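You operate a simulated robot arm through the tools that you are given. There is no shell and no other tool. Be economical: measure what you need, move in short steps, check, and stop when the job is done.

Carry out the task below with a simulated robot arm. There is one attempt and no reset: what you move stays moved.

JOB
Bring the package from the grey stand out, lock the gate and clear the display.
Fine: package on the outer hatch shelf; from outside, gate shut, bolt shot, lock knob back to locked, blue button once; the key stays in; fingers clear of the gate's edge. Set down upright: package.

The check looks at the end state, three seconds after you hand in, the way a careful person would. Anything else that was tipped, shoved, dropped, spilled or broken makes it a failure.

ROBOT AND FRAMES
A 7-joint arm with a two-finger parallel gripper on a trunk, on a base that drives. Base frame: it is fixed to the floor where the robot stands at the start and does not move with it; the origin is under the middle of the robot, x ahead of it, y to its left, z up. Units: mm, rad, N and s.
With the tool pointing down near the work surface it reaches from about 220 to 740 mm from the robot's upright axis, wherever it stands. Its first joint turns from -2.897 to 2.897 rad. Places, roughly: blue button [-200, -1400, 900]; gate bolt [-500, 400, 1200]; lock knob [0, -500, 1000]; mesh gate [-200, 300, 1000]; outer hatch shelf [-100, -900, 900]. Payload 1.57 kg.
The TCP is the grasp point between the finger pads, 30 mm short of the fingertips. In the tool frame z runs along the fingers and y along their closing line. The gripper opens to 110 mm. The fingers are 24 mm wide and 12 mm thick; the gripper's body (48 by 112 mm) begins 78 mm behind the TCP.
Orientation is told as [roll, pitch, yaw] about the base's x, y, z axes, in that order, counted from this pose: with the fingers straight down and closing along the base's y, the tool's x points along the base's -x, its y along +y and its z along -z.

CONTROLS
- The arm moves only by the tool drive_tool. Its argument "motion" is a list of rows, each a list of 3 entries, a list of its own where there are three numbers: the turn, a rotation vector about the base's x, y, z in rad, then the shift along the base's x, y, z in mm, then the finger opening in mm, from 0 to 110. In form: [[[wx, wy, wz], [x, y, z], jaw], ...]. A call has 1 to 8 rows; each row shifts and turns the commanded pose from where the row before left it. A row lasts 0.2 s, in which the tool goes at most 50 mm and 0.15 rad; a call with a longer step from one row to the next is refused whole, and so is a gripper value outside its range. Where a pose cannot be reached the arm comes as near as it can. A force on the tool above 40 N (or 10 N above the force at the start of the call, whichever is more), or a blocked arm, ends the call early, and 0.2 s more pass. The fingers move at their own pace (about 45 mm/s each) and stop on an object; they squeeze with about 22 N. The grip force told is the motor's: it shows also when the fingers shut on nothing. Time passes only in rows, and 0.2 s behind the last, so rows that do not move let the fingers close. It gives the time, the measured TCP pose, the force on the tool (base axes), the opening and the grip force at its end, in the units of the frame above (readings bear some noise), with the torque about the TCP (base axes, N m) and any sound that the robot's microphone picked up.
- Cameras (640 x 400 px; columns grow to the right, rows downward): "scene" is now at [-4, 148.6, 1561.1]; the picture's right is [-0.10, -1.00, 0.00], its down [-0.93, 0.09, -0.36] and it looks along [0.36, -0.04, -0.93] (base axes); focal length 214 px, centre (320, 200). "wrist" rides on the gripper at [70, 16, -141] in the tool frame; the picture's right is [-0.23, 0.97, 0.00], its down [-0.86, -0.20, -0.48] and it looks along [-0.47, -0.11, 0.88] (tool axes); focal length 222 px, centre (320, 200).
- snapshot(camera): a new picture of that camera. It takes no simulated time.
- lift_body(by): slides the trunk up (or, below 0, down) by that many mm; the arm and the scene camera ride with it, the base frame stays. It gives what a move gives, with no picture.
- base_move(legs): drives the robot by 1 to 6 legs, each [ahead, turn to the left] in mm and rad, along the robot's own axes; the way and the turn of a leg run together, so that a leg with both is an arc; at most 1500 mm and 3.142 rad a leg. The arm and the cameras ride along, it lands a little off, and it stops where it bumps. It gives what a move gives.
- turn_head(pan, tilt): turns the head with the scene camera to pan (to the left, within 2.705 rad either way) and tilt (down, from -0.506 to 1.204), counted from straight ahead of the robot. It gives what a move gives.
- pixel_to_xyz(camera, pixels): there is no depth. For up to 12 entries [column, row, z] of the newest picture of that camera ("zoom" is the newest enlarged one), the place [x, y] in the base frame at which the ray of that pixel passes the height z, good to about 2 mm. It takes no simulated time.
- inspect(camera, box): a new picture of the part [left, top, right, bottom] of that camera's present view, enlarged. It takes no simulated time.
- sign_off(): hands the job in; it is judged then, once.

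Work in short steps. Measure before you move; look again where a grasp or a placing could have gone wrong, and mend it. You have 80 turns and 60 pictures in all, those below and enlarged ones among them. Open the gripper and draw the arm clear of the work before you hand the job in, unless the task says otherwise; then end with one line.

The tools are called after ">>>" as a command line: name --argument value ..., lists and objects as JSON in quotes. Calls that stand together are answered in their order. drive_tool: Moves the arm, as the interface text tells. Its arguments: {"type":"object","properties":{"motion":{"type":"array","items":{"type":"array"}}},"required":["motion"]} The other tools are called the same way: lift_body (by) slides the trunk up or down; base_move (legs) drives the base; turn_head (pan, tilt) turns the head that bears the scene camera; snapshot (camera) takes a picture; pixel_to_xyz (camera, pixels) gives the place at which the rays of pixels pass given heights; inspect (camera, box) takes an enlarged picture of a part of a camera's view; sign_off () hands the job in.

At the start:

```text
time_s: 0.0
tcp_pos: [-205.8, -261.6, 1277.4]
tool_rot: [0.001, 0.001, 0.0]
wrist_force: [-0.3, 0.3, 0.1]
moment: [0.01, -0.03, 0.05]
opening: 109.9
gripper_force: 0.1
trunk travel left (down, up): [-525.0, 65.0]
robot x, y, heading: [-3.3, 0.1, 0.001]
head pan, tilt: [-0.098, 1.201]
```

scene: 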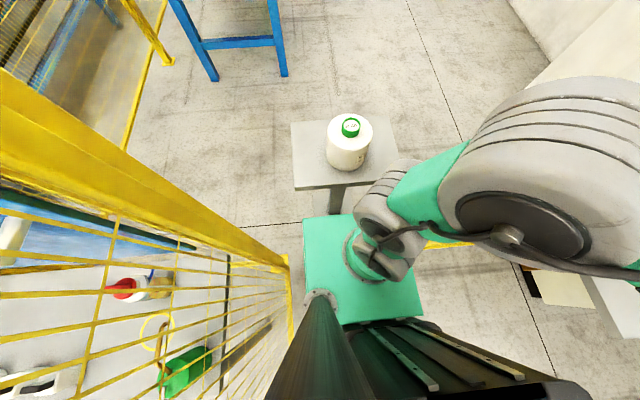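
wrist: 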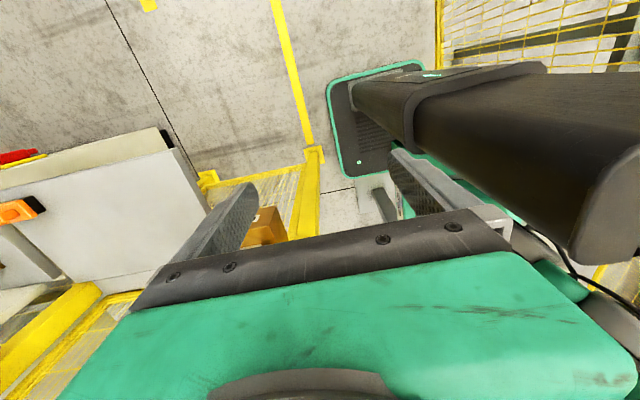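

The picture shows a white jar on a grey stand ahead (348,140) and a yellow mesh on the left. I look around with the head first.

>>> turn_head --pan 0.0 --tilt 0.5

>>> snapshot --camera "scene"

>>> turn_head --pan 1.5 --tilt 0.5

>>> snapshot --camera "scene"

>>> turn_head --pan -1.5 --tilt 0.5

>>> snapshot --camera "scene"

>>> turn_head --pan 2.7 --tilt 0.5

>>> snapshot --camera "scene"

>>> turn_head --pan -2.6 --tilt 0.5

>>> snapshot --camera "scene"

```text
time_s: 1.1
tcp_pos: [-206.3, -262.7, 1278.0]
tool_rot: [0.001, 0.001, 0.001]
wrist_force: [-0.7, 0.8, 0.3]
moment: [0.01, 0.01, 0.02]
opening: 109.9
gripper_force: 0.1
trunk travel left (down, up): [-525.0, 65.0]
robot x, y, heading: [0.7, 0.7, -0.004]
head pan, tilt: [0.0, 0.499]
```

```text
57 pictures are left
```

scene: 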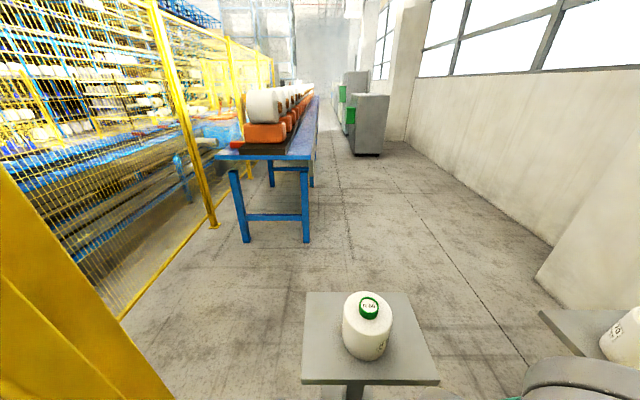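

```text
time_s: 2.7
tcp_pos: [-206.1, -262.3, 1278.3]
tool_rot: [0.001, -0.001, -0.001]
wrist_force: [-0.6, 0.8, 0.9]
moment: [-0.02, 0.0, -0.02]
opening: 110.2
gripper_force: 0.0
trunk travel left (down, up): [-525.0, 65.0]
robot x, y, heading: [1.2, 0.4, -0.001]
head pan, tilt: [1.499, 0.499]
```

```text
56 pictures are left
```

scene: 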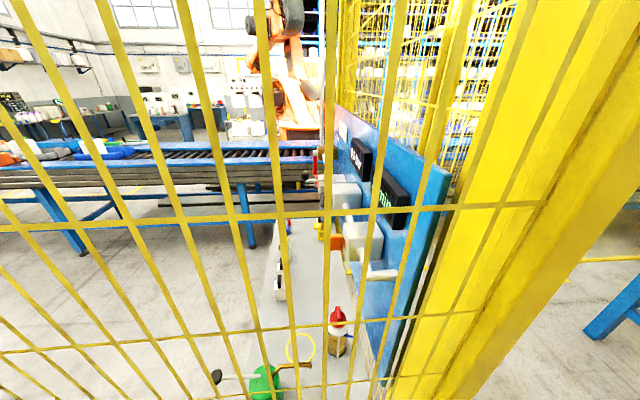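

```text
time_s: 5.3
tcp_pos: [-207.4, -262.6, 1278.4]
tool_rot: [0.002, 0.0, 0.001]
wrist_force: [-0.4, -0.7, -0.1]
moment: [0.0, -0.02, -0.01]
opening: 110.2
gripper_force: 0.0
trunk travel left (down, up): [-525.0, 65.0]
robot x, y, heading: [-1.6, -0.0, 0.0]
head pan, tilt: [-1.499, 0.499]
```

```text
55 pictures are left
```

scene: 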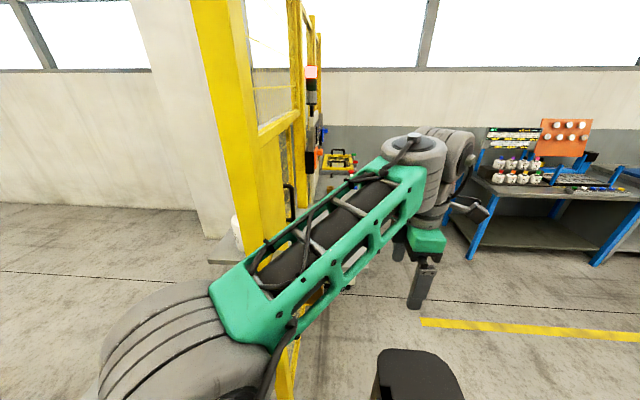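

```text
time_s: 8.7
tcp_pos: [-206.8, -262.5, 1277.5]
tool_rot: [-0.001, -0.001, -0.001]
wrist_force: [-0.4, 0.1, -0.2]
moment: [-0.01, 0.02, -0.01]
opening: 110.0
gripper_force: 0.1
trunk travel left (down, up): [-525.0, 65.0]
robot x, y, heading: [3.9, -1.1, 0.001]
head pan, tilt: [2.7, 0.499]
```

```text
54 pictures are left
```

scene: 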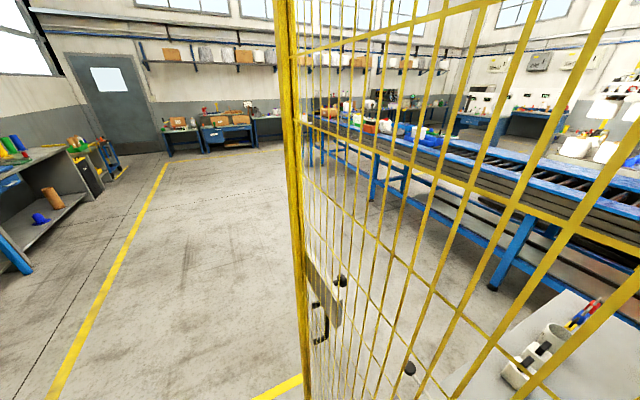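

```text
time_s: 12.8
tcp_pos: [-206.4, -261.7, 1278.5]
tool_rot: [0.001, 0.001, 0.0]
wrist_force: [-0.1, 0.4, 1.0]
moment: [-0.03, -0.02, -0.06]
opening: 110.0
gripper_force: 0.1
trunk travel left (down, up): [-525.0, 65.0]
robot x, y, heading: [4.4, -0.4, 0.001]
head pan, tilt: [-2.601, 0.499]
```

```text
53 pictures are left
```

scene: 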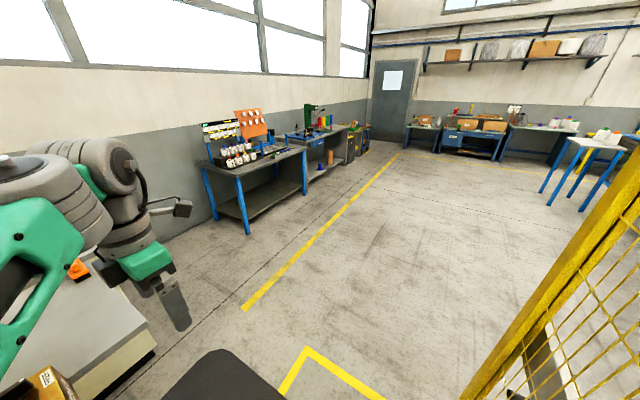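

The gate leaf stands open on my left; the lock post and hatch are to my right. I look more closely at the right side and at the jar.

>>> turn_head --pan -1.0 --tilt 0.9

>>> snapshot --camera "scene"

>>> turn_head --pan -2.2 --tilt 1.0

>>> snapshot --camera "scene"

>>> turn_head --pan 0.0 --tilt 0.9

>>> inspect --camera "scene" --box '[220, 100, 460, 250]'

```text
time_s: 14.5
tcp_pos: [-207.1, -260.7, 1277.4]
tool_rot: [0.0, 0.0, 0.0]
wrist_force: [0.7, 0.2, -0.4]
moment: [-0.03, 0.02, 0.04]
opening: 110.0
gripper_force: 0.0
trunk travel left (down, up): [-525.0, 65.0]
robot x, y, heading: [0.2, -0.4, -0.001]
head pan, tilt: [-1.0, 0.901]
```

```text
52 pictures are left
```

scene: 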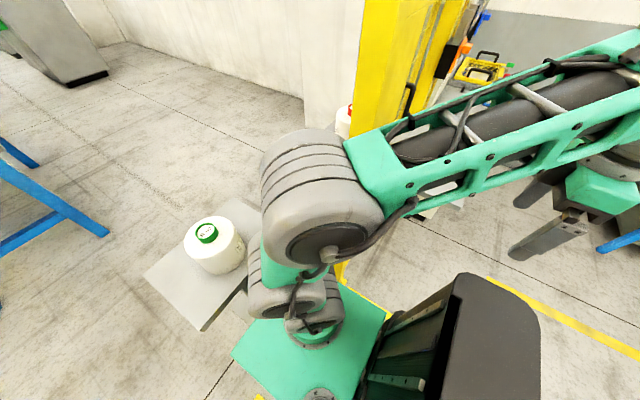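

```text
time_s: 15.9
tcp_pos: [-205.8, -261.7, 1277.2]
tool_rot: [0.0, 0.001, 0.0]
wrist_force: [-0.6, 0.5, -0.3]
moment: [0.03, 0.0, 0.0]
opening: 109.7
gripper_force: 0.0
trunk travel left (down, up): [-525.0, 65.0]
robot x, y, heading: [0.9, -3.1, -0.001]
head pan, tilt: [-2.201, 1.0]
```

```text
51 pictures are left
```

scene: 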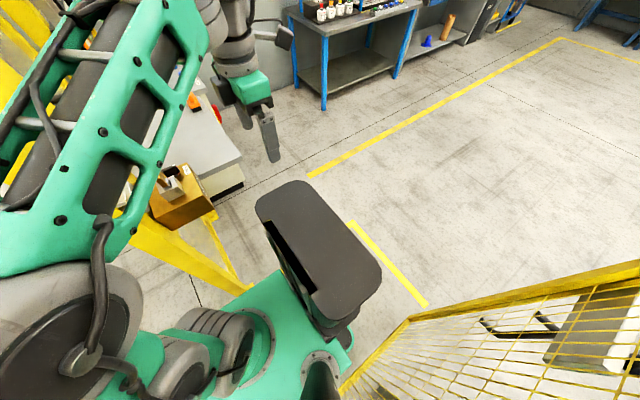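

```text
time_s: 17.9
tcp_pos: [-206.0, -261.8, 1277.9]
tool_rot: [0.001, 0.0, 0.0]
wrist_force: [0.0, 0.5, 0.4]
moment: [-0.01, 0.03, 0.03]
opening: 110.0
gripper_force: 0.0
trunk travel left (down, up): [-525.0, 65.0]
robot x, y, heading: [-0.1, -0.7, 0.004]
head pan, tilt: [0.0, 0.901]
```

```text
2.67 times, centred on (340, 175) of scene
```

zoom: 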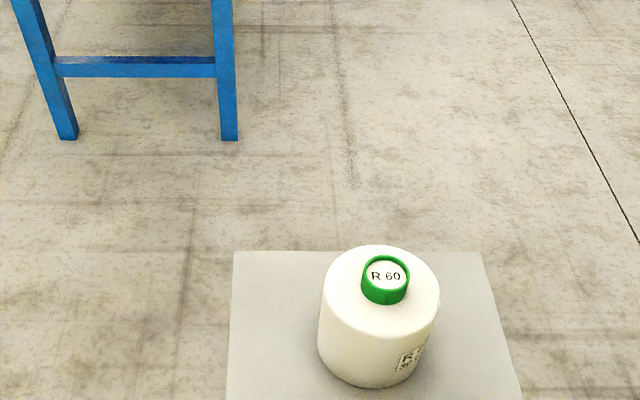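

The jar with the green "R 60" cap is on the grey stand. Before moving, I measure the gate posts, the stand and the elbow clearance.

>>> pixel_to_xyz --camera "zoom" --pixels '[[233, 252, 600], [484, 252, 600], [522, 400, 600], [233, 252, 700], [484, 252, 700], [385, 275, 700], [385, 275, 800], [362, 280, 800], [410, 280, 800], [318, 340, 700], [436, 340, 700]]'

>>> turn_head --pan -1.5 --tilt 1.1

>>> snapshot --camera "scene"

>>> turn_head --pan 0.9 --tilt 0.9

>>> snapshot --camera "scene"

```text
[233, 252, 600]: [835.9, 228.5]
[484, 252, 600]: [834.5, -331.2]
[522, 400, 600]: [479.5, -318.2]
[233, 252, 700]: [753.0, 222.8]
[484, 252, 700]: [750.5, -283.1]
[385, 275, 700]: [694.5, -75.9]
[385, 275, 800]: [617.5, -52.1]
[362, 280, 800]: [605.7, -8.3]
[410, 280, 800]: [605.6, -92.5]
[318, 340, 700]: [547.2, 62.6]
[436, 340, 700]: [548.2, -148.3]
```

```text
time_s: 19.5
tcp_pos: [-206.6, -262.6, 1277.9]
tool_rot: [0.0, 0.001, 0.002]
wrist_force: [0.9, -0.2, -0.4]
moment: [0.01, -0.01, 0.0]
opening: 110.0
gripper_force: 0.1
trunk travel left (down, up): [-525.0, 65.0]
robot x, y, heading: [1.5, -2.8, 0.002]
head pan, tilt: [-1.499, 1.1]
```

```text
49 pictures are left
```

scene: 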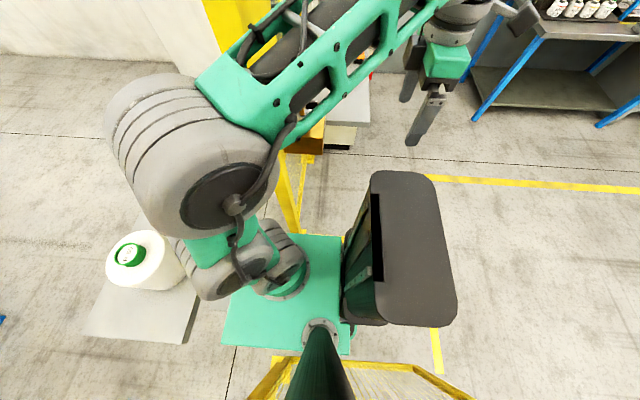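

```text
time_s: 21.7
tcp_pos: [-206.2, -261.6, 1278.0]
tool_rot: [0.001, 0.0, 0.001]
wrist_force: [0.5, -0.6, 0.7]
moment: [0.0, 0.02, 0.02]
opening: 110.0
gripper_force: 0.1
trunk travel left (down, up): [-525.0, 65.0]
robot x, y, heading: [0.6, 1.1, -0.003]
head pan, tilt: [0.901, 0.901]
```

```text
48 pictures are left
```

scene: 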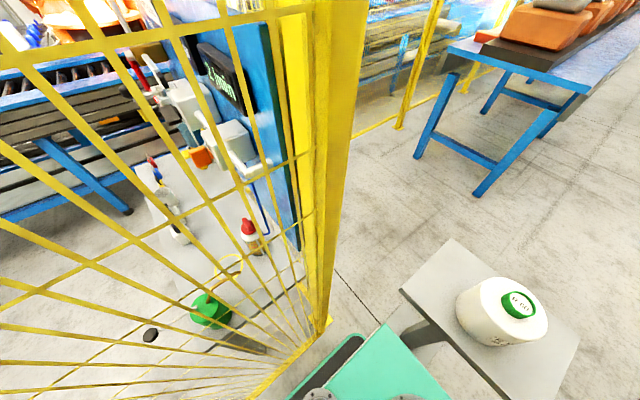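

Post foot lies at about (180,-340), so the doorway is narrow for swinging the arm. I back straight out 750 mm, where there is room, and look at the gate from there.

>>> base_move --legs '[[-750, 0]]'

>>> turn_head --pan 0.5 --tilt 0.4

>>> snapshot --camera "scene"

>>> turn_head --pan -0.6 --tilt 0.6

>>> snapshot --camera "scene"

```text
time_s: 25.8
tcp_pos: [-944.6, -269.2, 1277.9]
tool_rot: [0.001, -0.002, 0.013]
wrist_force: [0.0, 0.5, -0.1]
moment: [-0.01, -0.01, 0.0]
opening: 110.1
gripper_force: 0.1
trunk travel left (down, up): [-525.0, 65.0]
robot x, y, heading: [-741.2, -3.1, 0.017]
head pan, tilt: [0.901, 0.901]
```

```text
time_s: 26.7
tcp_pos: [-943.8, -267.8, 1277.7]
tool_rot: [0.0, 0.0, 0.012]
wrist_force: [-0.3, 1.2, -0.3]
moment: [0.01, -0.01, 0.0]
opening: 110.2
gripper_force: 0.1
trunk travel left (down, up): [-525.0, 65.0]
robot x, y, heading: [-742.2, -7.7, 0.011]
head pan, tilt: [0.499, 0.4]
```

```text
47 pictures are left
```

scene: 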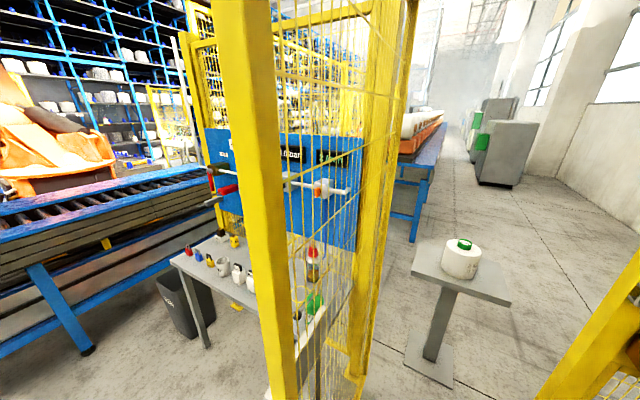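

```text
time_s: 28.0
tcp_pos: [-943.8, -268.3, 1277.6]
tool_rot: [0.0, 0.0, 0.012]
wrist_force: [-0.7, -0.1, -0.4]
moment: [0.04, 0.0, 0.02]
opening: 110.1
gripper_force: 0.0
trunk travel left (down, up): [-525.0, 65.0]
robot x, y, heading: [-739.0, -3.2, 0.011]
head pan, tilt: [-0.6, 0.6]
```

```text
46 pictures are left
```

scene: 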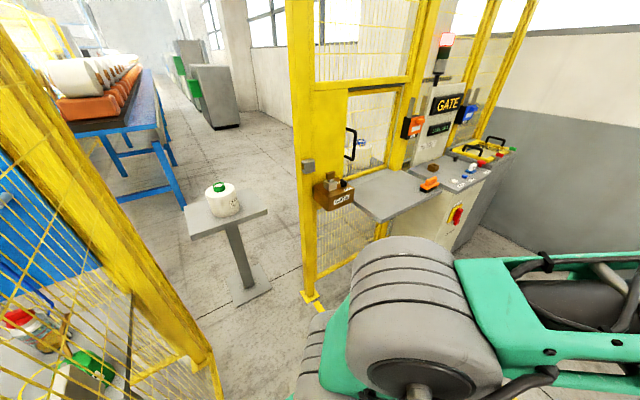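

Clear view: the lock box on its post (335,190), the hatch with shelf (380,190), the console (460,185), and the gate's free edge at left. I zoom on these parts and triangulate the jar from this new standpoint.

>>> inspect --camera "scene" --box '[290, 120, 400, 220]'

>>> inspect --camera "scene" --box '[390, 80, 530, 230]'

>>> pixel_to_xyz --camera "scene" --pixels '[[219, 187, 800], [219, 187, 700], [223, 215, 700], [223, 215, 600], [185, 206, 600], [185, 206, 700], [268, 210, 600], [268, 210, 700], [308, 297, 0], [232, 285, 0], [335, 190, 1000], [212, 360, 800]]'

>>> inspect --camera "scene" --box '[170, 160, 290, 240]'

>>> turn_head --pan 1.2 --tilt 0.5

>>> snapshot --camera "scene"

```text
4.00 times, centred on (345, 170) of scene
```

zoom: 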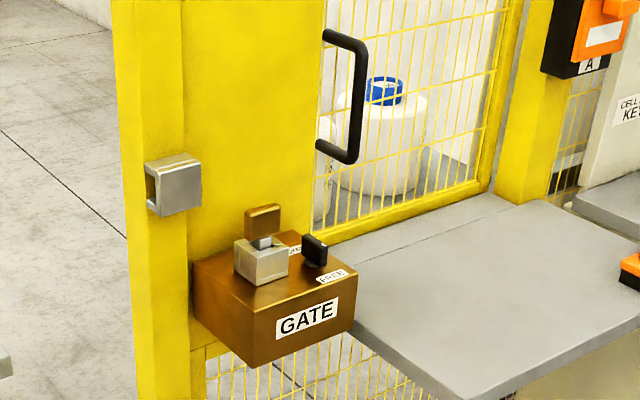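

```text
2.67 times, centred on (460, 155) of scene
```

zoom: 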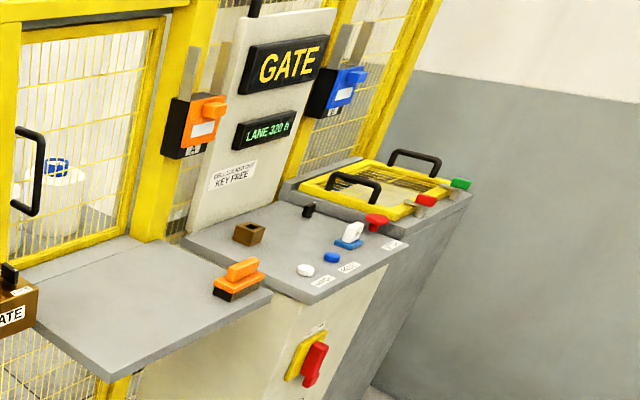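

```text
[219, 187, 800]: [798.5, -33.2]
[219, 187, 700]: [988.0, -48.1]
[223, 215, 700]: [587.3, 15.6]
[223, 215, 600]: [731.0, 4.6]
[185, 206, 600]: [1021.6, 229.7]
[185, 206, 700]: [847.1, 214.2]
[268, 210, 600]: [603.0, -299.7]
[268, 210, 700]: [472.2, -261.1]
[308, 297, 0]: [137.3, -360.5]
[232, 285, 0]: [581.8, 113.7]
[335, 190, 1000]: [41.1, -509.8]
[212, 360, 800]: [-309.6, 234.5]
```

```text
5.00 times, centred on (230, 200) of scene
```

zoom: 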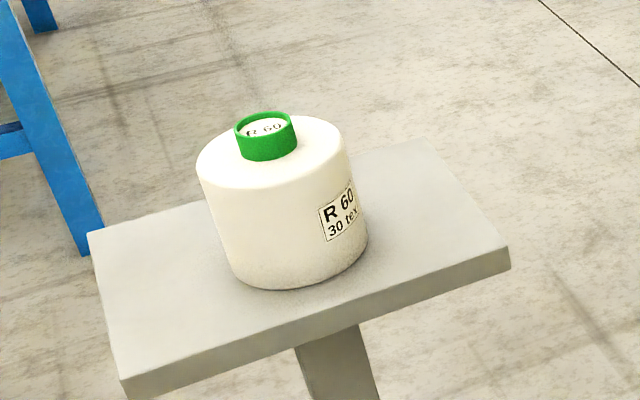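

```text
time_s: 29.8
tcp_pos: [-944.2, -268.2, 1278.0]
tool_rot: [0.0, 0.001, 0.012]
wrist_force: [-0.2, -0.1, 0.1]
moment: [-0.01, 0.03, 0.0]
opening: 109.8
gripper_force: 0.1
trunk travel left (down, up): [-525.0, 65.0]
robot x, y, heading: [-736.5, -4.7, 0.008]
head pan, tilt: [1.201, 0.499]
```

```text
42 pictures are left
```

scene: 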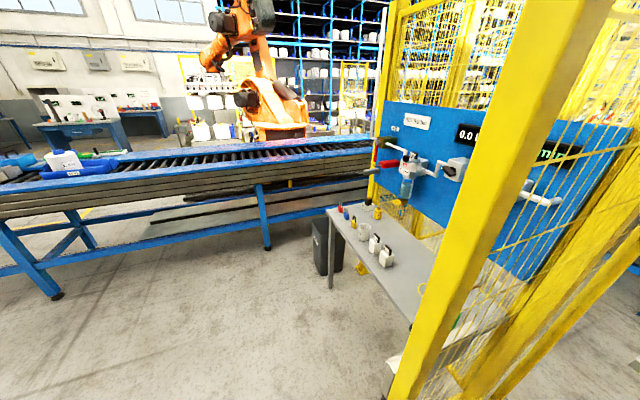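

The key switch and knob sit on the brown GATE box (knob has a FREE label), and the jar cap top triangulates to about (493,-12,960), stand top ≈800. I back off a bit more, then swing the arm round to the front.

>>> base_move --legs '[[-300, 0]]'

>>> drive_tool --motion '[[[0, 0, 0], [38.5, -26, 0], 110], [[0, 0, 0], [41.8, -20.4, 0], 110], [[0, 0, 0], [44.1, -14.3, 0], 110], [[0, 0, 0], [45.8, -8.1, 0], 110], [[0, 0, 0], [46.4, -1.6, 0], 110], [[0, 0, 0], [46.2, 4.9, 0], 110], [[0, 0, 0], [45.1, 11.2, 0], 110], [[0, 0, 0], [43.1, 17.4, 0], 110]]'

>>> drive_tool --motion '[[[0, 0, 0], [40.2, 23.2, 0], 110], [[0, 0, 0], [36.6, 28.6, 0], 110], [[0, 0, 0], [32.3, 33.5, 0], 110], [[0, 0, 0], [27.3, 37.5, 0], 110], [[0, 0, 0], [21.8, 41.1, 0], 110], [[0, 0, 0], [15.9, 43.6, 0], 110], [[0, 0, 0], [9.7, 45.5, 0], 110], [[0, 0, 0], [3.2, 46.3, 0], 110]]'

>>> turn_head --pan 0 --tilt 0.7

>>> snapshot --camera "scene"

```text
time_s: 31.8
tcp_pos: [-1238.7, -270.8, 1276.9]
tool_rot: [-0.001, 0.001, 0.01]
wrist_force: [-0.6, -0.6, 0.1]
moment: [0.01, -0.03, 0.03]
opening: 109.8
gripper_force: 0.1
trunk travel left (down, up): [-525.0, 65.0]
robot x, y, heading: [-1032.3, -5.5, 0.01]
head pan, tilt: [1.201, 0.499]
```

```text
time_s: 33.6
tcp_pos: [-886.0, -303.6, 1277.3]
tool_rot: [0.0, -0.001, 0.006]
wrist_force: [0.5, 0.2, 0.7]
moment: [0.0, 0.03, 0.01]
opening: 109.9
gripper_force: 0.1
trunk travel left (down, up): [-525.0, 65.0]
robot x, y, heading: [-1035.2, -9.1, 0.005]
head pan, tilt: [1.201, 0.499]
```

```text
time_s: 35.4
tcp_pos: [-699.9, -7.5, 1275.4]
tool_rot: [0.001, 0.001, 0.007]
wrist_force: [0.1, -0.2, -1.1]
moment: [-0.01, 0.01, 0.0]
opening: 110.1
gripper_force: 0.0
trunk travel left (down, up): [-525.0, 65.0]
robot x, y, heading: [-1035.3, -8.5, 0.01]
head pan, tilt: [1.201, 0.499]
```

```text
time_s: 36.8
tcp_pos: [-698.8, -9.0, 1276.1]
tool_rot: [-0.001, -0.001, 0.009]
wrist_force: [0.3, 0.0, 0.4]
moment: [0.01, -0.01, 0.02]
opening: 110.0
gripper_force: 0.2
trunk travel left (down, up): [-525.0, 65.0]
robot x, y, heading: [-1034.5, -1.5, 0.005]
head pan, tilt: [0.0, 0.7]
```

```text
41 pictures are left
```

scene: 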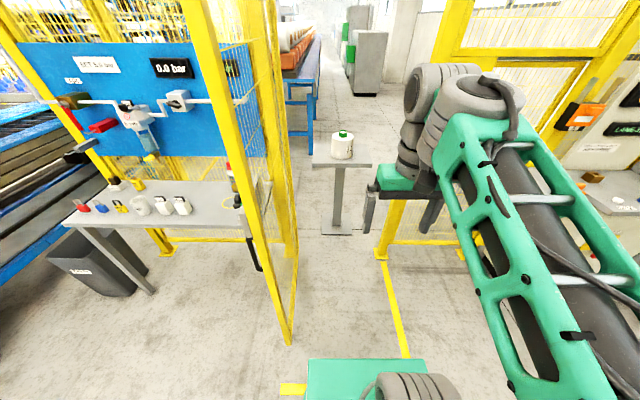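

The arm now points ahead cleanly. I check the leaf/post feet positions, then drive 600 mm forward and look at the elbow clearance to the right post.

>>> pixel_to_xyz --camera "scene" --pixels '[[290, 343, 0], [297, 260, 0], [382, 258, 0], [343, 131, 960], [440, 228, 1246], [370, 228, 1246], [275, 280, 300]]'

>>> base_move --legs '[[600, 0]]'

>>> turn_head --pan -0.8 --tilt 0.6

>>> snapshot --camera "scene"

```text
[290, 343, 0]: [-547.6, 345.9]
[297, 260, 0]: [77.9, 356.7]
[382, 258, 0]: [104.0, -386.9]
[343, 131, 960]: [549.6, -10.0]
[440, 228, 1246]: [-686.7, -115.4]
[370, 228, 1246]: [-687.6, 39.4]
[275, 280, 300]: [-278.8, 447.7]
```

```text
time_s: 40.1
tcp_pos: [-120.5, -16.3, 1277.3]
tool_rot: [0.001, 0.001, -0.014]
wrist_force: [0.3, -0.2, 1.0]
moment: [0.01, 0.02, 0.0]
opening: 110.2
gripper_force: 0.1
trunk travel left (down, up): [-525.0, 65.0]
robot x, y, heading: [-457.2, -5.4, -0.014]
head pan, tilt: [0.0, 0.7]
```

```text
time_s: 41.2
tcp_pos: [-120.8, -17.6, 1276.6]
tool_rot: [0.0, 0.0, -0.014]
wrist_force: [-0.3, 0.6, -0.3]
moment: [0.04, -0.05, -0.01]
opening: 109.9
gripper_force: 0.0
trunk travel left (down, up): [-525.0, 65.0]
robot x, y, heading: [-454.3, -6.9, -0.017]
head pan, tilt: [-0.799, 0.6]
```

```text
40 pictures are left
```

scene: 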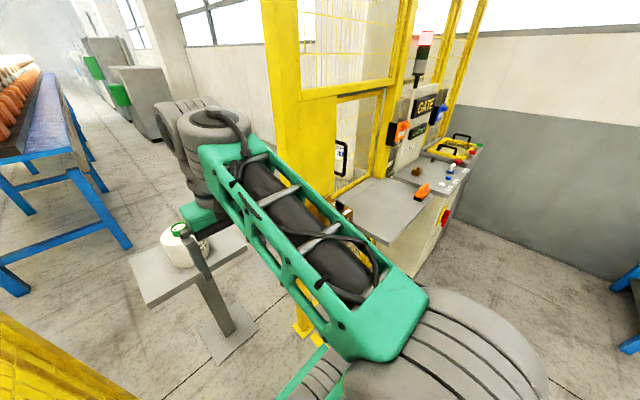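

The elbow (about y -200 at most) clears the post at -387. I drive on 450 mm, straightening the heading slightly, so that the jar is ~500 mm ahead of me.

>>> base_move --legs '[[450, 0.012]]'

>>> turn_head --pan 0 --tilt 0.9

>>> snapshot --camera "scene"

>>> snapshot --camera "wrist"

```text
time_s: 43.9
tcp_pos: [320.7, -14.0, 1275.0]
tool_rot: [0.0, 0.001, 0.003]
wrist_force: [0.1, 0.2, 0.8]
moment: [0.0, 0.02, 0.0]
opening: 110.1
gripper_force: 0.0
trunk travel left (down, up): [-525.0, 65.0]
robot x, y, heading: [-10.2, -11.3, 0.003]
head pan, tilt: [-0.799, 0.6]
```

```text
time_s: 45.1
tcp_pos: [321.7, -13.9, 1276.6]
tool_rot: [0.001, 0.0, 0.004]
wrist_force: [-0.6, 0.3, 0.5]
moment: [0.0, -0.04, 0.02]
opening: 109.9
gripper_force: 0.1
trunk travel left (down, up): [-525.0, 65.0]
robot x, y, heading: [-13.2, -10.9, 0.006]
head pan, tilt: [0.0, 0.901]
```

```text
39 pictures are left
```

scene: 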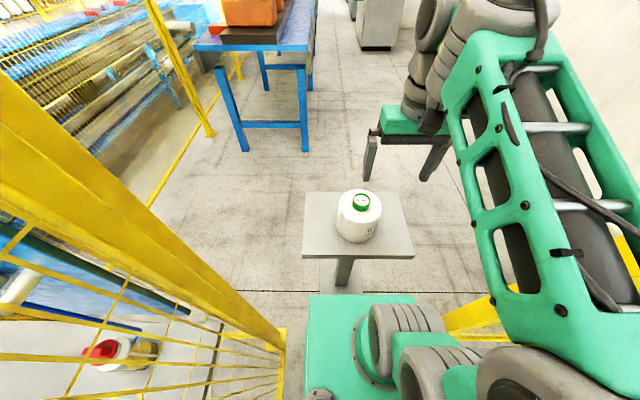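

```text
38 pictures are left
```

wrist: 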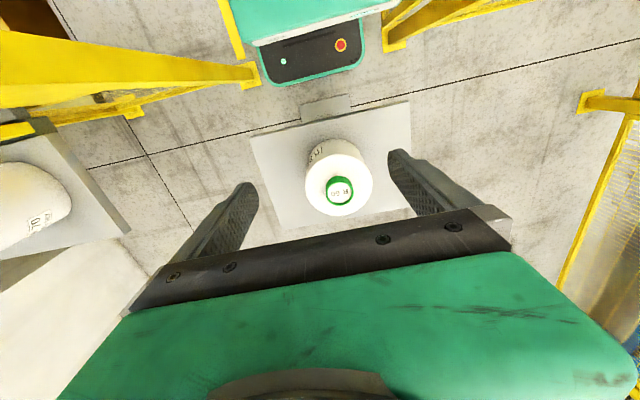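

The jar cap shows at (341,188) in the wrist view and (361,202) in the scene view. I triangulate from both.

>>> pixel_to_xyz --camera "wrist" --pixels '[[340, 189, 960], [340, 189, 860], [327, 191, 950], [353, 191, 950], [306, 185, 900], [373, 185, 900], [250, 140, 800], [413, 207, 800], [280, 226, 800]]'

>>> pixel_to_xyz --camera "scene" --pixels '[[361, 202, 960], [361, 202, 860], [303, 192, 800], [395, 192, 800], [303, 257, 800], [414, 257, 800], [338, 215, 900], [381, 215, 900]]'

>>> inspect --camera "wrist" --box '[260, 130, 420, 230]'

```text
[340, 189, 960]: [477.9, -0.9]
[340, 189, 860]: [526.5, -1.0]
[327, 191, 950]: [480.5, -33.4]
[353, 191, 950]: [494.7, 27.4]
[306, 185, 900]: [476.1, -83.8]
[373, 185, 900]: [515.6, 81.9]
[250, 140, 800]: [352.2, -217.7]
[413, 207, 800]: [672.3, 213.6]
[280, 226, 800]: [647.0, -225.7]
```

```text
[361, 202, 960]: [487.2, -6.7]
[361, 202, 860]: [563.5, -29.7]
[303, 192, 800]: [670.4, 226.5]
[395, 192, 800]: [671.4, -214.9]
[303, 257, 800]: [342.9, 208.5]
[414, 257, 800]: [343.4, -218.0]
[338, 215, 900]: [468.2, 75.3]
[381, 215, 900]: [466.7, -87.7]
```

```text
4.00 times, centred on (340, 180) of wrist
```

zoom: 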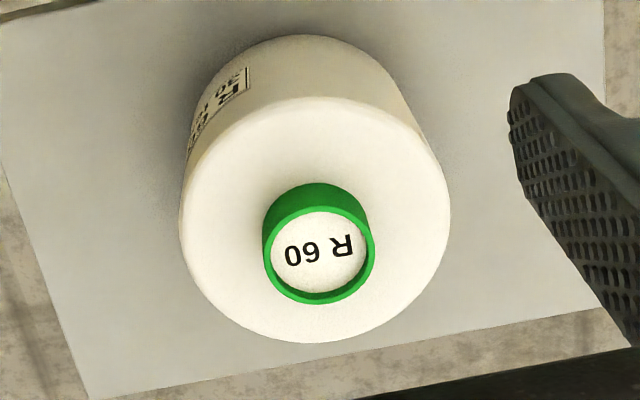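

Both cameras agree: cap centre (487.5,-5), top z≈960, diameter ≈66, shoulder ≈923. I go above it and down to TCP z 1010, then check.

>>> drive_tool --motion '[[[0, 0, 0], [42, 2, 0], 110], [[0, 0, 0], [42, 2, 0], 110], [[0, 0, 0], [42, 3, 0], 110], [[0, 0, 0], [40, 2, -20], 110], [[0, 0, 0], [0, 0, -50], 110], [[0, 0, 0], [0, 0, -50], 110], [[0, 0, 0], [0, 0, -50], 110], [[0, 0, 0], [0, 0, -50], 110]]'

>>> drive_tool --motion '[[[0, 0, 0], [0, 0, -46], 110], [[0, 0, 0], [0, 0, 0], 110]]'

>>> snapshot --camera "wrist"

```text
time_s: 46.9
tcp_pos: [488.5, -1.7, 1058.2]
tool_rot: [0.001, -0.002, 0.004]
wrist_force: [-0.4, 0.7, 0.0]
moment: [0.02, 0.0, 0.0]
opening: 109.9
gripper_force: 0.0
trunk travel left (down, up): [-525.0, 65.0]
robot x, y, heading: [-13.1, -12.9, 0.004]
head pan, tilt: [0.0, 0.901]
```

```text
time_s: 47.5
tcp_pos: [488.6, -2.8, 1013.1]
tool_rot: [-0.001, 0.0, 0.003]
wrist_force: [-0.6, -0.2, -0.2]
moment: [-0.05, 0.01, 0.03]
opening: 110.1
gripper_force: 0.1
trunk travel left (down, up): [-525.0, 65.0]
robot x, y, heading: [-12.5, -13.2, 0.002]
head pan, tilt: [0.0, 0.901]
```

```text
36 pictures are left
```

wrist: 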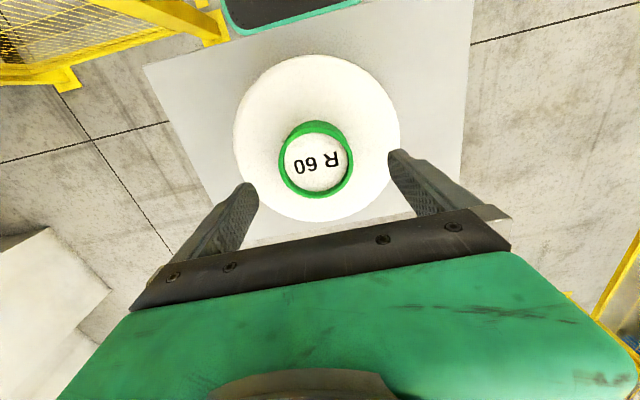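

Cap top centre at (317,162); I check its position again at z 960.

>>> pixel_to_xyz --camera "wrist" --pixels '[[317, 162, 960], [317, 162, 950], [281, 165, 960], [353, 162, 960], [314, 138, 925]]'

>>> drive_tool --motion '[[[0, 0, 0], [0, 0, -30], 110], [[0, 0, 0], [0, 0, -15], 110], [[0, 0, 0], [0, 0, -5], 110], [[0, 0, 0], [0, 0, 0], 110]]'

```text
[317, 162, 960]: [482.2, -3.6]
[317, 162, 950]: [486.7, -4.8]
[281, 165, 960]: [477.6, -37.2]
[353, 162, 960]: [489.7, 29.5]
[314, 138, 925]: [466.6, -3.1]
```

```text
time_s: 48.1
tcp_pos: [490.6, -3.8, 980.1]
tool_rot: [0.0, -0.016, 0.003]
wrist_force: [-10.8, 1.9, 20.9]
moment: [-0.83, 0.53, -0.42]
opening: 110.1
gripper_force: 0.0
trunk travel left (down, up): [-525.0, 65.0]
robot x, y, heading: [-14.0, -14.9, 0.01]
head pan, tilt: [0.0, 0.901]
stopped in row 3: the force on the tool passed its limit (the readings are from after the stop); the commanded pose is now the measured one
```

Contact at TCP 980, so the shoulder is higher than estimated. I lift 15 mm and look.

>>> drive_tool --motion '[[[0, 0, 0], [0, 0, 15], 110], [[0, 0, 0], [0, 0, 0], 110]]'

>>> snapshot --camera "wrist"

>>> snapshot --camera "scene"

```text
time_s: 48.7
tcp_pos: [490.6, -3.8, 992.5]
tool_rot: [-0.001, -0.011, 0.004]
wrist_force: [-0.6, 0.5, 0.3]
moment: [-0.01, -0.01, 0.03]
opening: 110.2
gripper_force: 0.1
trunk travel left (down, up): [-525.0, 65.0]
robot x, y, heading: [-12.8, -11.9, 0.003]
head pan, tilt: [0.0, 0.901]
```

```text
35 pictures are left
```

wrist: 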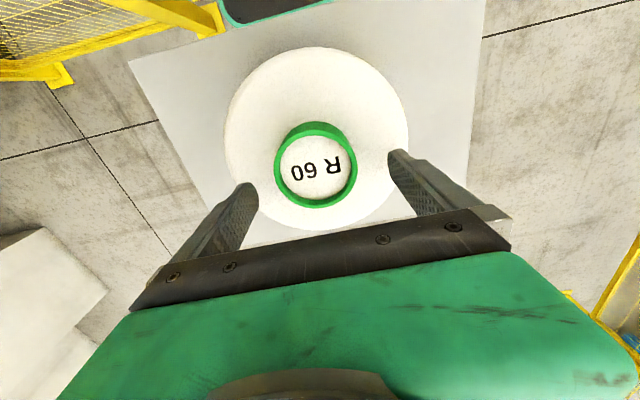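

```text
34 pictures are left
```

scene: 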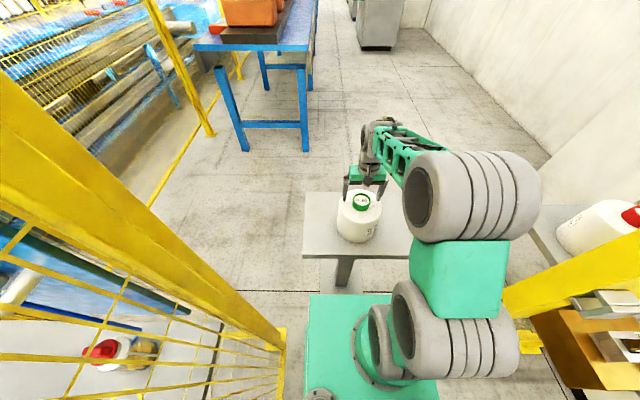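

I check cap and body centres under the hypothesis shoulder 950 / cap top 987, and the stand height.

>>> pixel_to_xyz --camera "wrist" --pixels '[[316, 168, 985], [316, 168, 960], [316, 139, 950], [316, 139, 925], [225, 150, 950], [408, 130, 950], [274, 168, 985], [358, 168, 985], [250, 185, 962], [393, 155, 962]]'

>>> pixel_to_xyz --camera "scene" --pixels '[[361, 201, 985], [361, 201, 960], [346, 197, 962], [382, 186, 962]]'

>>> inspect --camera "scene" --box '[310, 150, 420, 260]'

```text
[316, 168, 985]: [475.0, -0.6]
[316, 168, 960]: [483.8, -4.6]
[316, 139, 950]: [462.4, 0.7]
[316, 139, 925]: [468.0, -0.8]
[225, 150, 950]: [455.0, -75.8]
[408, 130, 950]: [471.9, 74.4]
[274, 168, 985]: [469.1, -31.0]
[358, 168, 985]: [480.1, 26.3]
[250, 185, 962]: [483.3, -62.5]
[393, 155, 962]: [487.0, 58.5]
```

```text
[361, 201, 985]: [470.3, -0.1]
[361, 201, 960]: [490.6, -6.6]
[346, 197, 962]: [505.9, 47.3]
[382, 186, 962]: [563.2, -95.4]
```

```text
3.64 times, centred on (365, 205) of scene
```

zoom: 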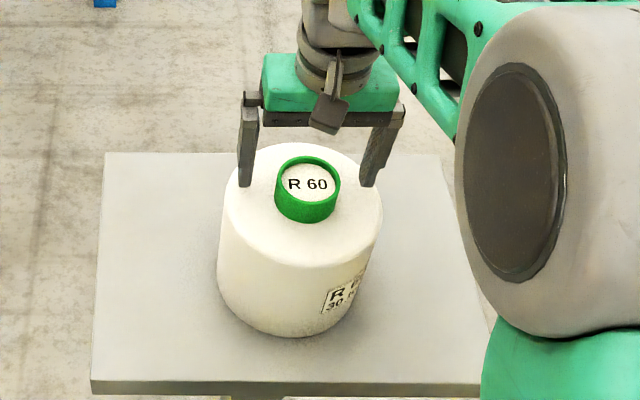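

The tips sit behind the cap: the cap centre is at about x 473, with shoulder ≈950 and top ≈985. I shift -17 in x, +2 in y, drop to TCP 985 and close.

>>> drive_tool --motion '[[[0, 0, 0], [0, 0, 20], 110], [[0, 0.011, 0], [-17, 2, 0], 110], [[0, 0, 0], [0, 0, 0], 110], [[0, 0, 0], [0, 0, -20], 110], [[0, 0, 0], [0, 0, -6], 110], [[0, 0, 0], [0, 0, 0], 110]]'

>>> inspect --camera "scene" --box '[310, 150, 420, 260]'

```text
time_s: 50.1
tcp_pos: [471.6, -0.0, 985.7]
tool_rot: [0.0, -0.002, 0.004]
wrist_force: [-0.4, -0.2, -0.7]
moment: [0.01, 0.0, 0.01]
opening: 109.9
gripper_force: 0.0
trunk travel left (down, up): [-525.0, 65.0]
robot x, y, heading: [-12.2, -11.2, 0.004]
head pan, tilt: [0.0, 0.901]
```

```text
3.64 times, centred on (365, 205) of scene
```

zoom: 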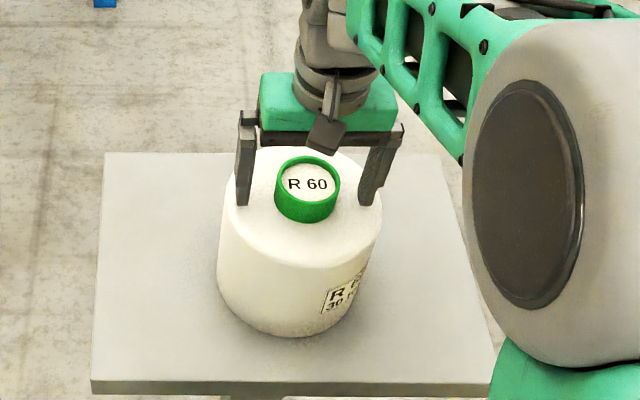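

Fingertips are level with the cap's base on both sides, centred fore-aft. I close.

>>> drive_tool --motion '[[[0, 0, 0], [0, 0, 0], 40], [[0, 0, 0], [0, 0, 0], 40], [[0, 0, 0], [0, 0, 0], 40], [[0, 0, 0], [0, 0, 0], 40], [[0, 0, 0], [0, 0, 0], 40]]'

>>> drive_tool --motion '[[[0, 0, 0], [0, 0, 10], 40], [[0, 0, 0], [0, 0, 20], 40], [[0, 0, 0], [0, 0, 20], 40], [[0, 0, 0], [0, 0, 0], 40]]'

>>> inspect --camera "scene" --box '[310, 130, 450, 260]'

```text
time_s: 51.3
tcp_pos: [473.6, -2.2, 986.5]
tool_rot: [0.0, -0.001, 0.002]
wrist_force: [0.5, -6.4, 0.9]
moment: [-0.41, 0.05, -0.04]
opening: 61.6
gripper_force: 22.0
trunk travel left (down, up): [-525.0, 65.0]
robot x, y, heading: [-15.5, -13.1, 0.006]
head pan, tilt: [0.0, 0.901]
```

```text
time_s: 52.3
tcp_pos: [472.5, -1.6, 1035.1]
tool_rot: [0.001, 0.0, 0.003]
wrist_force: [-1.0, -0.3, -12.0]
moment: [0.01, 0.04, 0.02]
opening: 61.3
gripper_force: 21.8
trunk travel left (down, up): [-525.0, 65.0]
robot x, y, heading: [-15.1, -12.6, 0.004]
head pan, tilt: [0.0, 0.901]
```

```text
3.08 times, centred on (380, 195) of scene
```

zoom: 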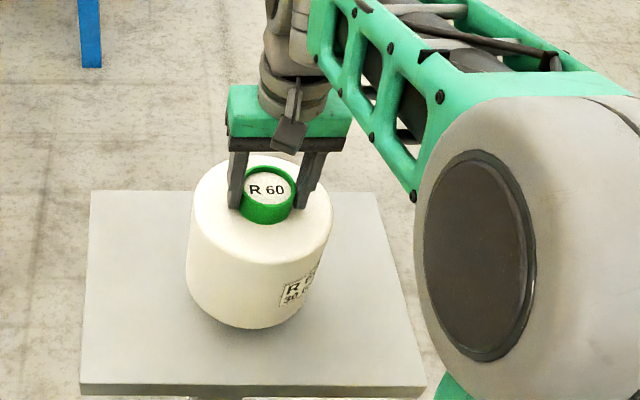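

Held firmly (12 N ≈ 1.2 kg). I raise and retract to the carrying pose, then back out of the doorway.

>>> drive_tool --motion '[[[0, 0, 0], [0, 0, 45], 40], [[0, 0, 0], [0, 0, 45], 40], [[0, 0, 0], [0, 0, 45], 40], [[0, 0, 0], [-40, 0, 20], 40], [[0, 0, 0], [-45, 0, 0], 40], [[0, 0, 0], [-45, 0, 0], 40], [[0, 0, 0], [-20, 0, 0], 40], [[0, 0, 0], [0, 0, 0], 40]]'

>>> base_move --legs '[[-900, 0]]'

>>> turn_head --pan -0.7 --tilt 0.4

>>> snapshot --camera "scene"

```text
time_s: 54.1
tcp_pos: [325.5, 1.7, 1191.4]
tool_rot: [-0.002, -0.001, 0.003]
wrist_force: [-0.1, -0.3, -11.6]
moment: [0.05, 0.08, -0.02]
opening: 61.7
gripper_force: 22.2
trunk travel left (down, up): [-525.0, 65.0]
robot x, y, heading: [-12.3, -10.3, 0.002]
head pan, tilt: [0.0, 0.901]
```

```text
time_s: 58.8
tcp_pos: [-572.4, 0.8, 1191.8]
tool_rot: [-0.001, -0.003, -0.025]
wrist_force: [0.2, -0.1, -12.2]
moment: [0.01, 0.07, -0.03]
opening: 61.5
gripper_force: 21.6
trunk travel left (down, up): [-525.0, 65.0]
robot x, y, heading: [-912.3, -2.7, -0.03]
head pan, tilt: [0.0, 0.901]
```

```text
time_s: 59.9
tcp_pos: [-571.7, 0.7, 1191.5]
tool_rot: [0.001, 0.001, -0.027]
wrist_force: [0.3, -0.3, -12.2]
moment: [0.03, 0.07, 0.02]
opening: 61.5
gripper_force: 22.4
trunk travel left (down, up): [-525.0, 65.0]
robot x, y, heading: [-910.5, -2.4, -0.025]
head pan, tilt: [-0.7, 0.4]
```

```text
30 pictures are left
```

scene: 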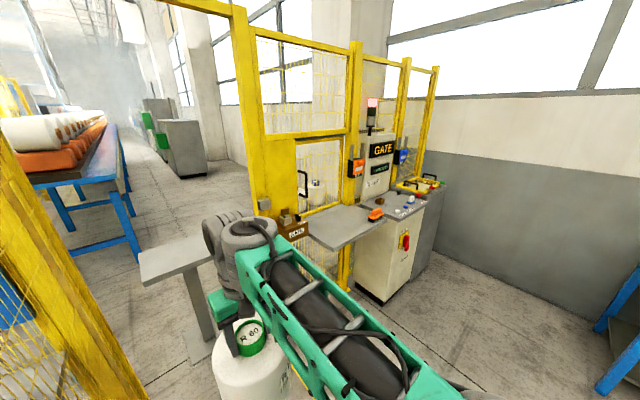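

The way to the hatch is open floor. I compute the shelf corners, then drive round: turn right, 700 mm along, turn left.

>>> pixel_to_xyz --camera "scene" --pixels '[[308, 229, 900], [340, 250, 900], [388, 224, 900], [345, 205, 900], [375, 214, 920], [357, 290, 0], [383, 304, 0], [412, 210, 900], [268, 205, 1100], [302, 235, 960], [278, 232, 960]]'

>>> base_move --legs '[[0, -1.545], [720, 0], [0, 1.57]]'

>>> turn_head --pan 0 --tilt 0.55

>>> snapshot --camera "scene"

```text
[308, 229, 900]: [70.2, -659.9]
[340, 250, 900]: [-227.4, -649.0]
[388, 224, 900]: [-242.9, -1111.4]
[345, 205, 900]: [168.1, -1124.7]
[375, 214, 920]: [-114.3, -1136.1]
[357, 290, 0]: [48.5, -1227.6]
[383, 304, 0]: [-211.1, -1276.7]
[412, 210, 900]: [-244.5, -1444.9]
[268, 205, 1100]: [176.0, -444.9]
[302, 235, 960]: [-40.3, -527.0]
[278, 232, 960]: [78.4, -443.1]
```

```text
time_s: 71.6
tcp_pos: [-585.7, -715.6, 1190.1]
tool_rot: [0.001, -0.001, 0.021]
wrist_force: [-0.4, -0.4, -12.0]
moment: [-0.01, 0.05, 0.0]
opening: 61.5
gripper_force: 22.2
trunk travel left (down, up): [-525.0, 65.0]
robot x, y, heading: [-924.4, -735.4, 0.018]
head pan, tilt: [-0.7, 0.4]
```

```text
time_s: 72.7
tcp_pos: [-586.4, -716.2, 1190.7]
tool_rot: [0.001, 0.0, 0.02]
wrist_force: [0.3, 0.3, -12.5]
moment: [0.01, 0.07, 0.01]
opening: 61.7
gripper_force: 21.6
trunk travel left (down, up): [-525.0, 65.0]
robot x, y, heading: [-924.6, -735.0, 0.019]
head pan, tilt: [0.0, 0.55]
```

```text
29 pictures are left
```

scene: 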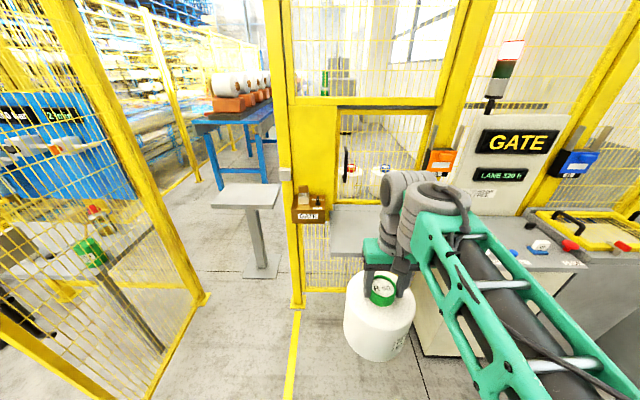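

Shelf spans about x -235..70, y -650..-1110. I note the visible shelf corner rays here, then drive 280 mm forward and compare for height.

>>> pixel_to_xyz --camera "scene" --pixels '[[330, 248, 900], [330, 248, 850], [332, 207, 900], [332, 207, 850], [315, 185, 1000], [285, 174, 1150]]'

>>> base_move --legs '[[280, -0.015]]'

>>> turn_head --pan -0.1 --tilt 0.9

>>> snapshot --camera "scene"

>>> snapshot --camera "wrist"

```text
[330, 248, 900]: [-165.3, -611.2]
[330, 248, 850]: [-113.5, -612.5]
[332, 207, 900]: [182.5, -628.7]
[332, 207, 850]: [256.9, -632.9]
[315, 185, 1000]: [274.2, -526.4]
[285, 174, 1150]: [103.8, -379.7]
```

```text
time_s: 74.7
tcp_pos: [-295.3, -719.1, 1190.1]
tool_rot: [0.0, 0.0, 0.005]
wrist_force: [0.8, 0.7, -12.2]
moment: [-0.02, 0.07, -0.01]
opening: 61.7
gripper_force: 22.1
trunk travel left (down, up): [-525.0, 65.0]
robot x, y, heading: [-636.4, -732.8, 0.006]
head pan, tilt: [0.0, 0.55]
```

```text
time_s: 75.5
tcp_pos: [-295.1, -717.8, 1189.8]
tool_rot: [0.001, 0.0, 0.005]
wrist_force: [0.3, 0.4, -12.0]
moment: [-0.02, 0.08, 0.01]
opening: 61.9
gripper_force: 21.7
trunk travel left (down, up): [-525.0, 65.0]
robot x, y, heading: [-633.7, -733.0, 0.005]
head pan, tilt: [-0.099, 0.901]
```

```text
28 pictures are left
```

scene: 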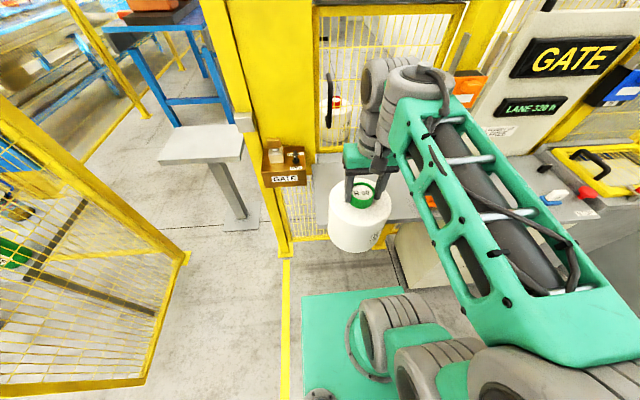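

```text
27 pictures are left
```

wrist: 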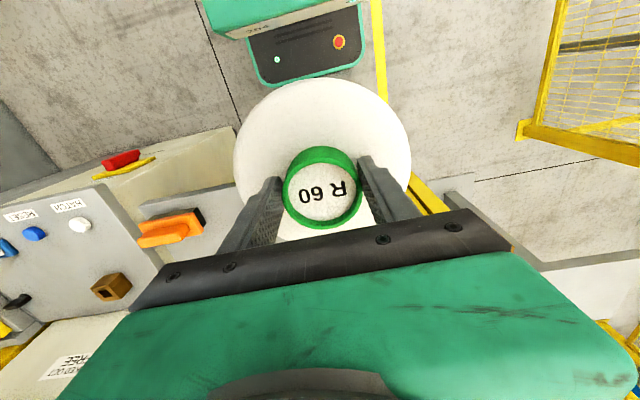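

I measure shelf corners and the orange item in the wrist view against the scene rays.

>>> pixel_to_xyz --camera "wrist" --pixels '[[449, 194, 900], [449, 194, 850], [140, 205, 900], [140, 205, 850], [205, 218, 920], [140, 240, 920], [158, 263, 900], [35, 233, 920], [35, 233, 900]]'

>>> pixel_to_xyz --camera "scene" --pixels '[[312, 220, 900], [312, 220, 850], [388, 219, 900], [312, 165, 900], [295, 158, 1000], [245, 120, 1100]]'

>>> inspect --camera "scene" --box '[225, 90, 425, 260]'

```text
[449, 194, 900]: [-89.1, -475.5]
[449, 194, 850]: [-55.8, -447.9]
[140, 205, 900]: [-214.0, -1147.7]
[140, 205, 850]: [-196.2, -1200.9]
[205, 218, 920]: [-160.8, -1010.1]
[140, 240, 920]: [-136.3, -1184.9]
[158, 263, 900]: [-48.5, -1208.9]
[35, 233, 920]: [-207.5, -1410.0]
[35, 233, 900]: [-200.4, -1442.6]
```

```text
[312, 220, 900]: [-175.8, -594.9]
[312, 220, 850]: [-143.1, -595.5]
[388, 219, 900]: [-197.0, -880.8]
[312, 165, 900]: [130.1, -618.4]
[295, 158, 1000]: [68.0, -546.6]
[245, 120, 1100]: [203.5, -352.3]
```

```text
2.35 times, centred on (325, 175) of scene
```

zoom: 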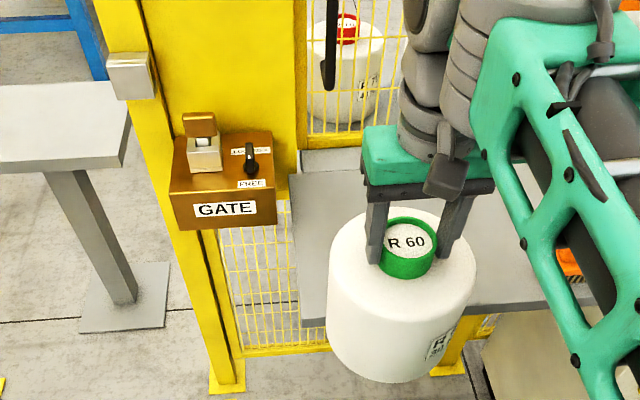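

>>> pixel_to_xyz --camera "zoom" --pixels '[[302, 327, 900], [302, 327, 850], [302, 327, 950], [600, 303, 900], [290, 178, 900], [290, 178, 950], [250, 160, 1000], [250, 160, 1050], [202, 125, 1050], [130, 70, 1150]]'

```text
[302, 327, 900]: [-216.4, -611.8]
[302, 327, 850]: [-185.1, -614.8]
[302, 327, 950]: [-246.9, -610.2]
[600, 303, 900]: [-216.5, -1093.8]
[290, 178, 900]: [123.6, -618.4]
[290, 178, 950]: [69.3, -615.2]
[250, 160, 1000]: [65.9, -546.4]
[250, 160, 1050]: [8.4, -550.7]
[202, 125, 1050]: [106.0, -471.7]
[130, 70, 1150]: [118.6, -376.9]
```

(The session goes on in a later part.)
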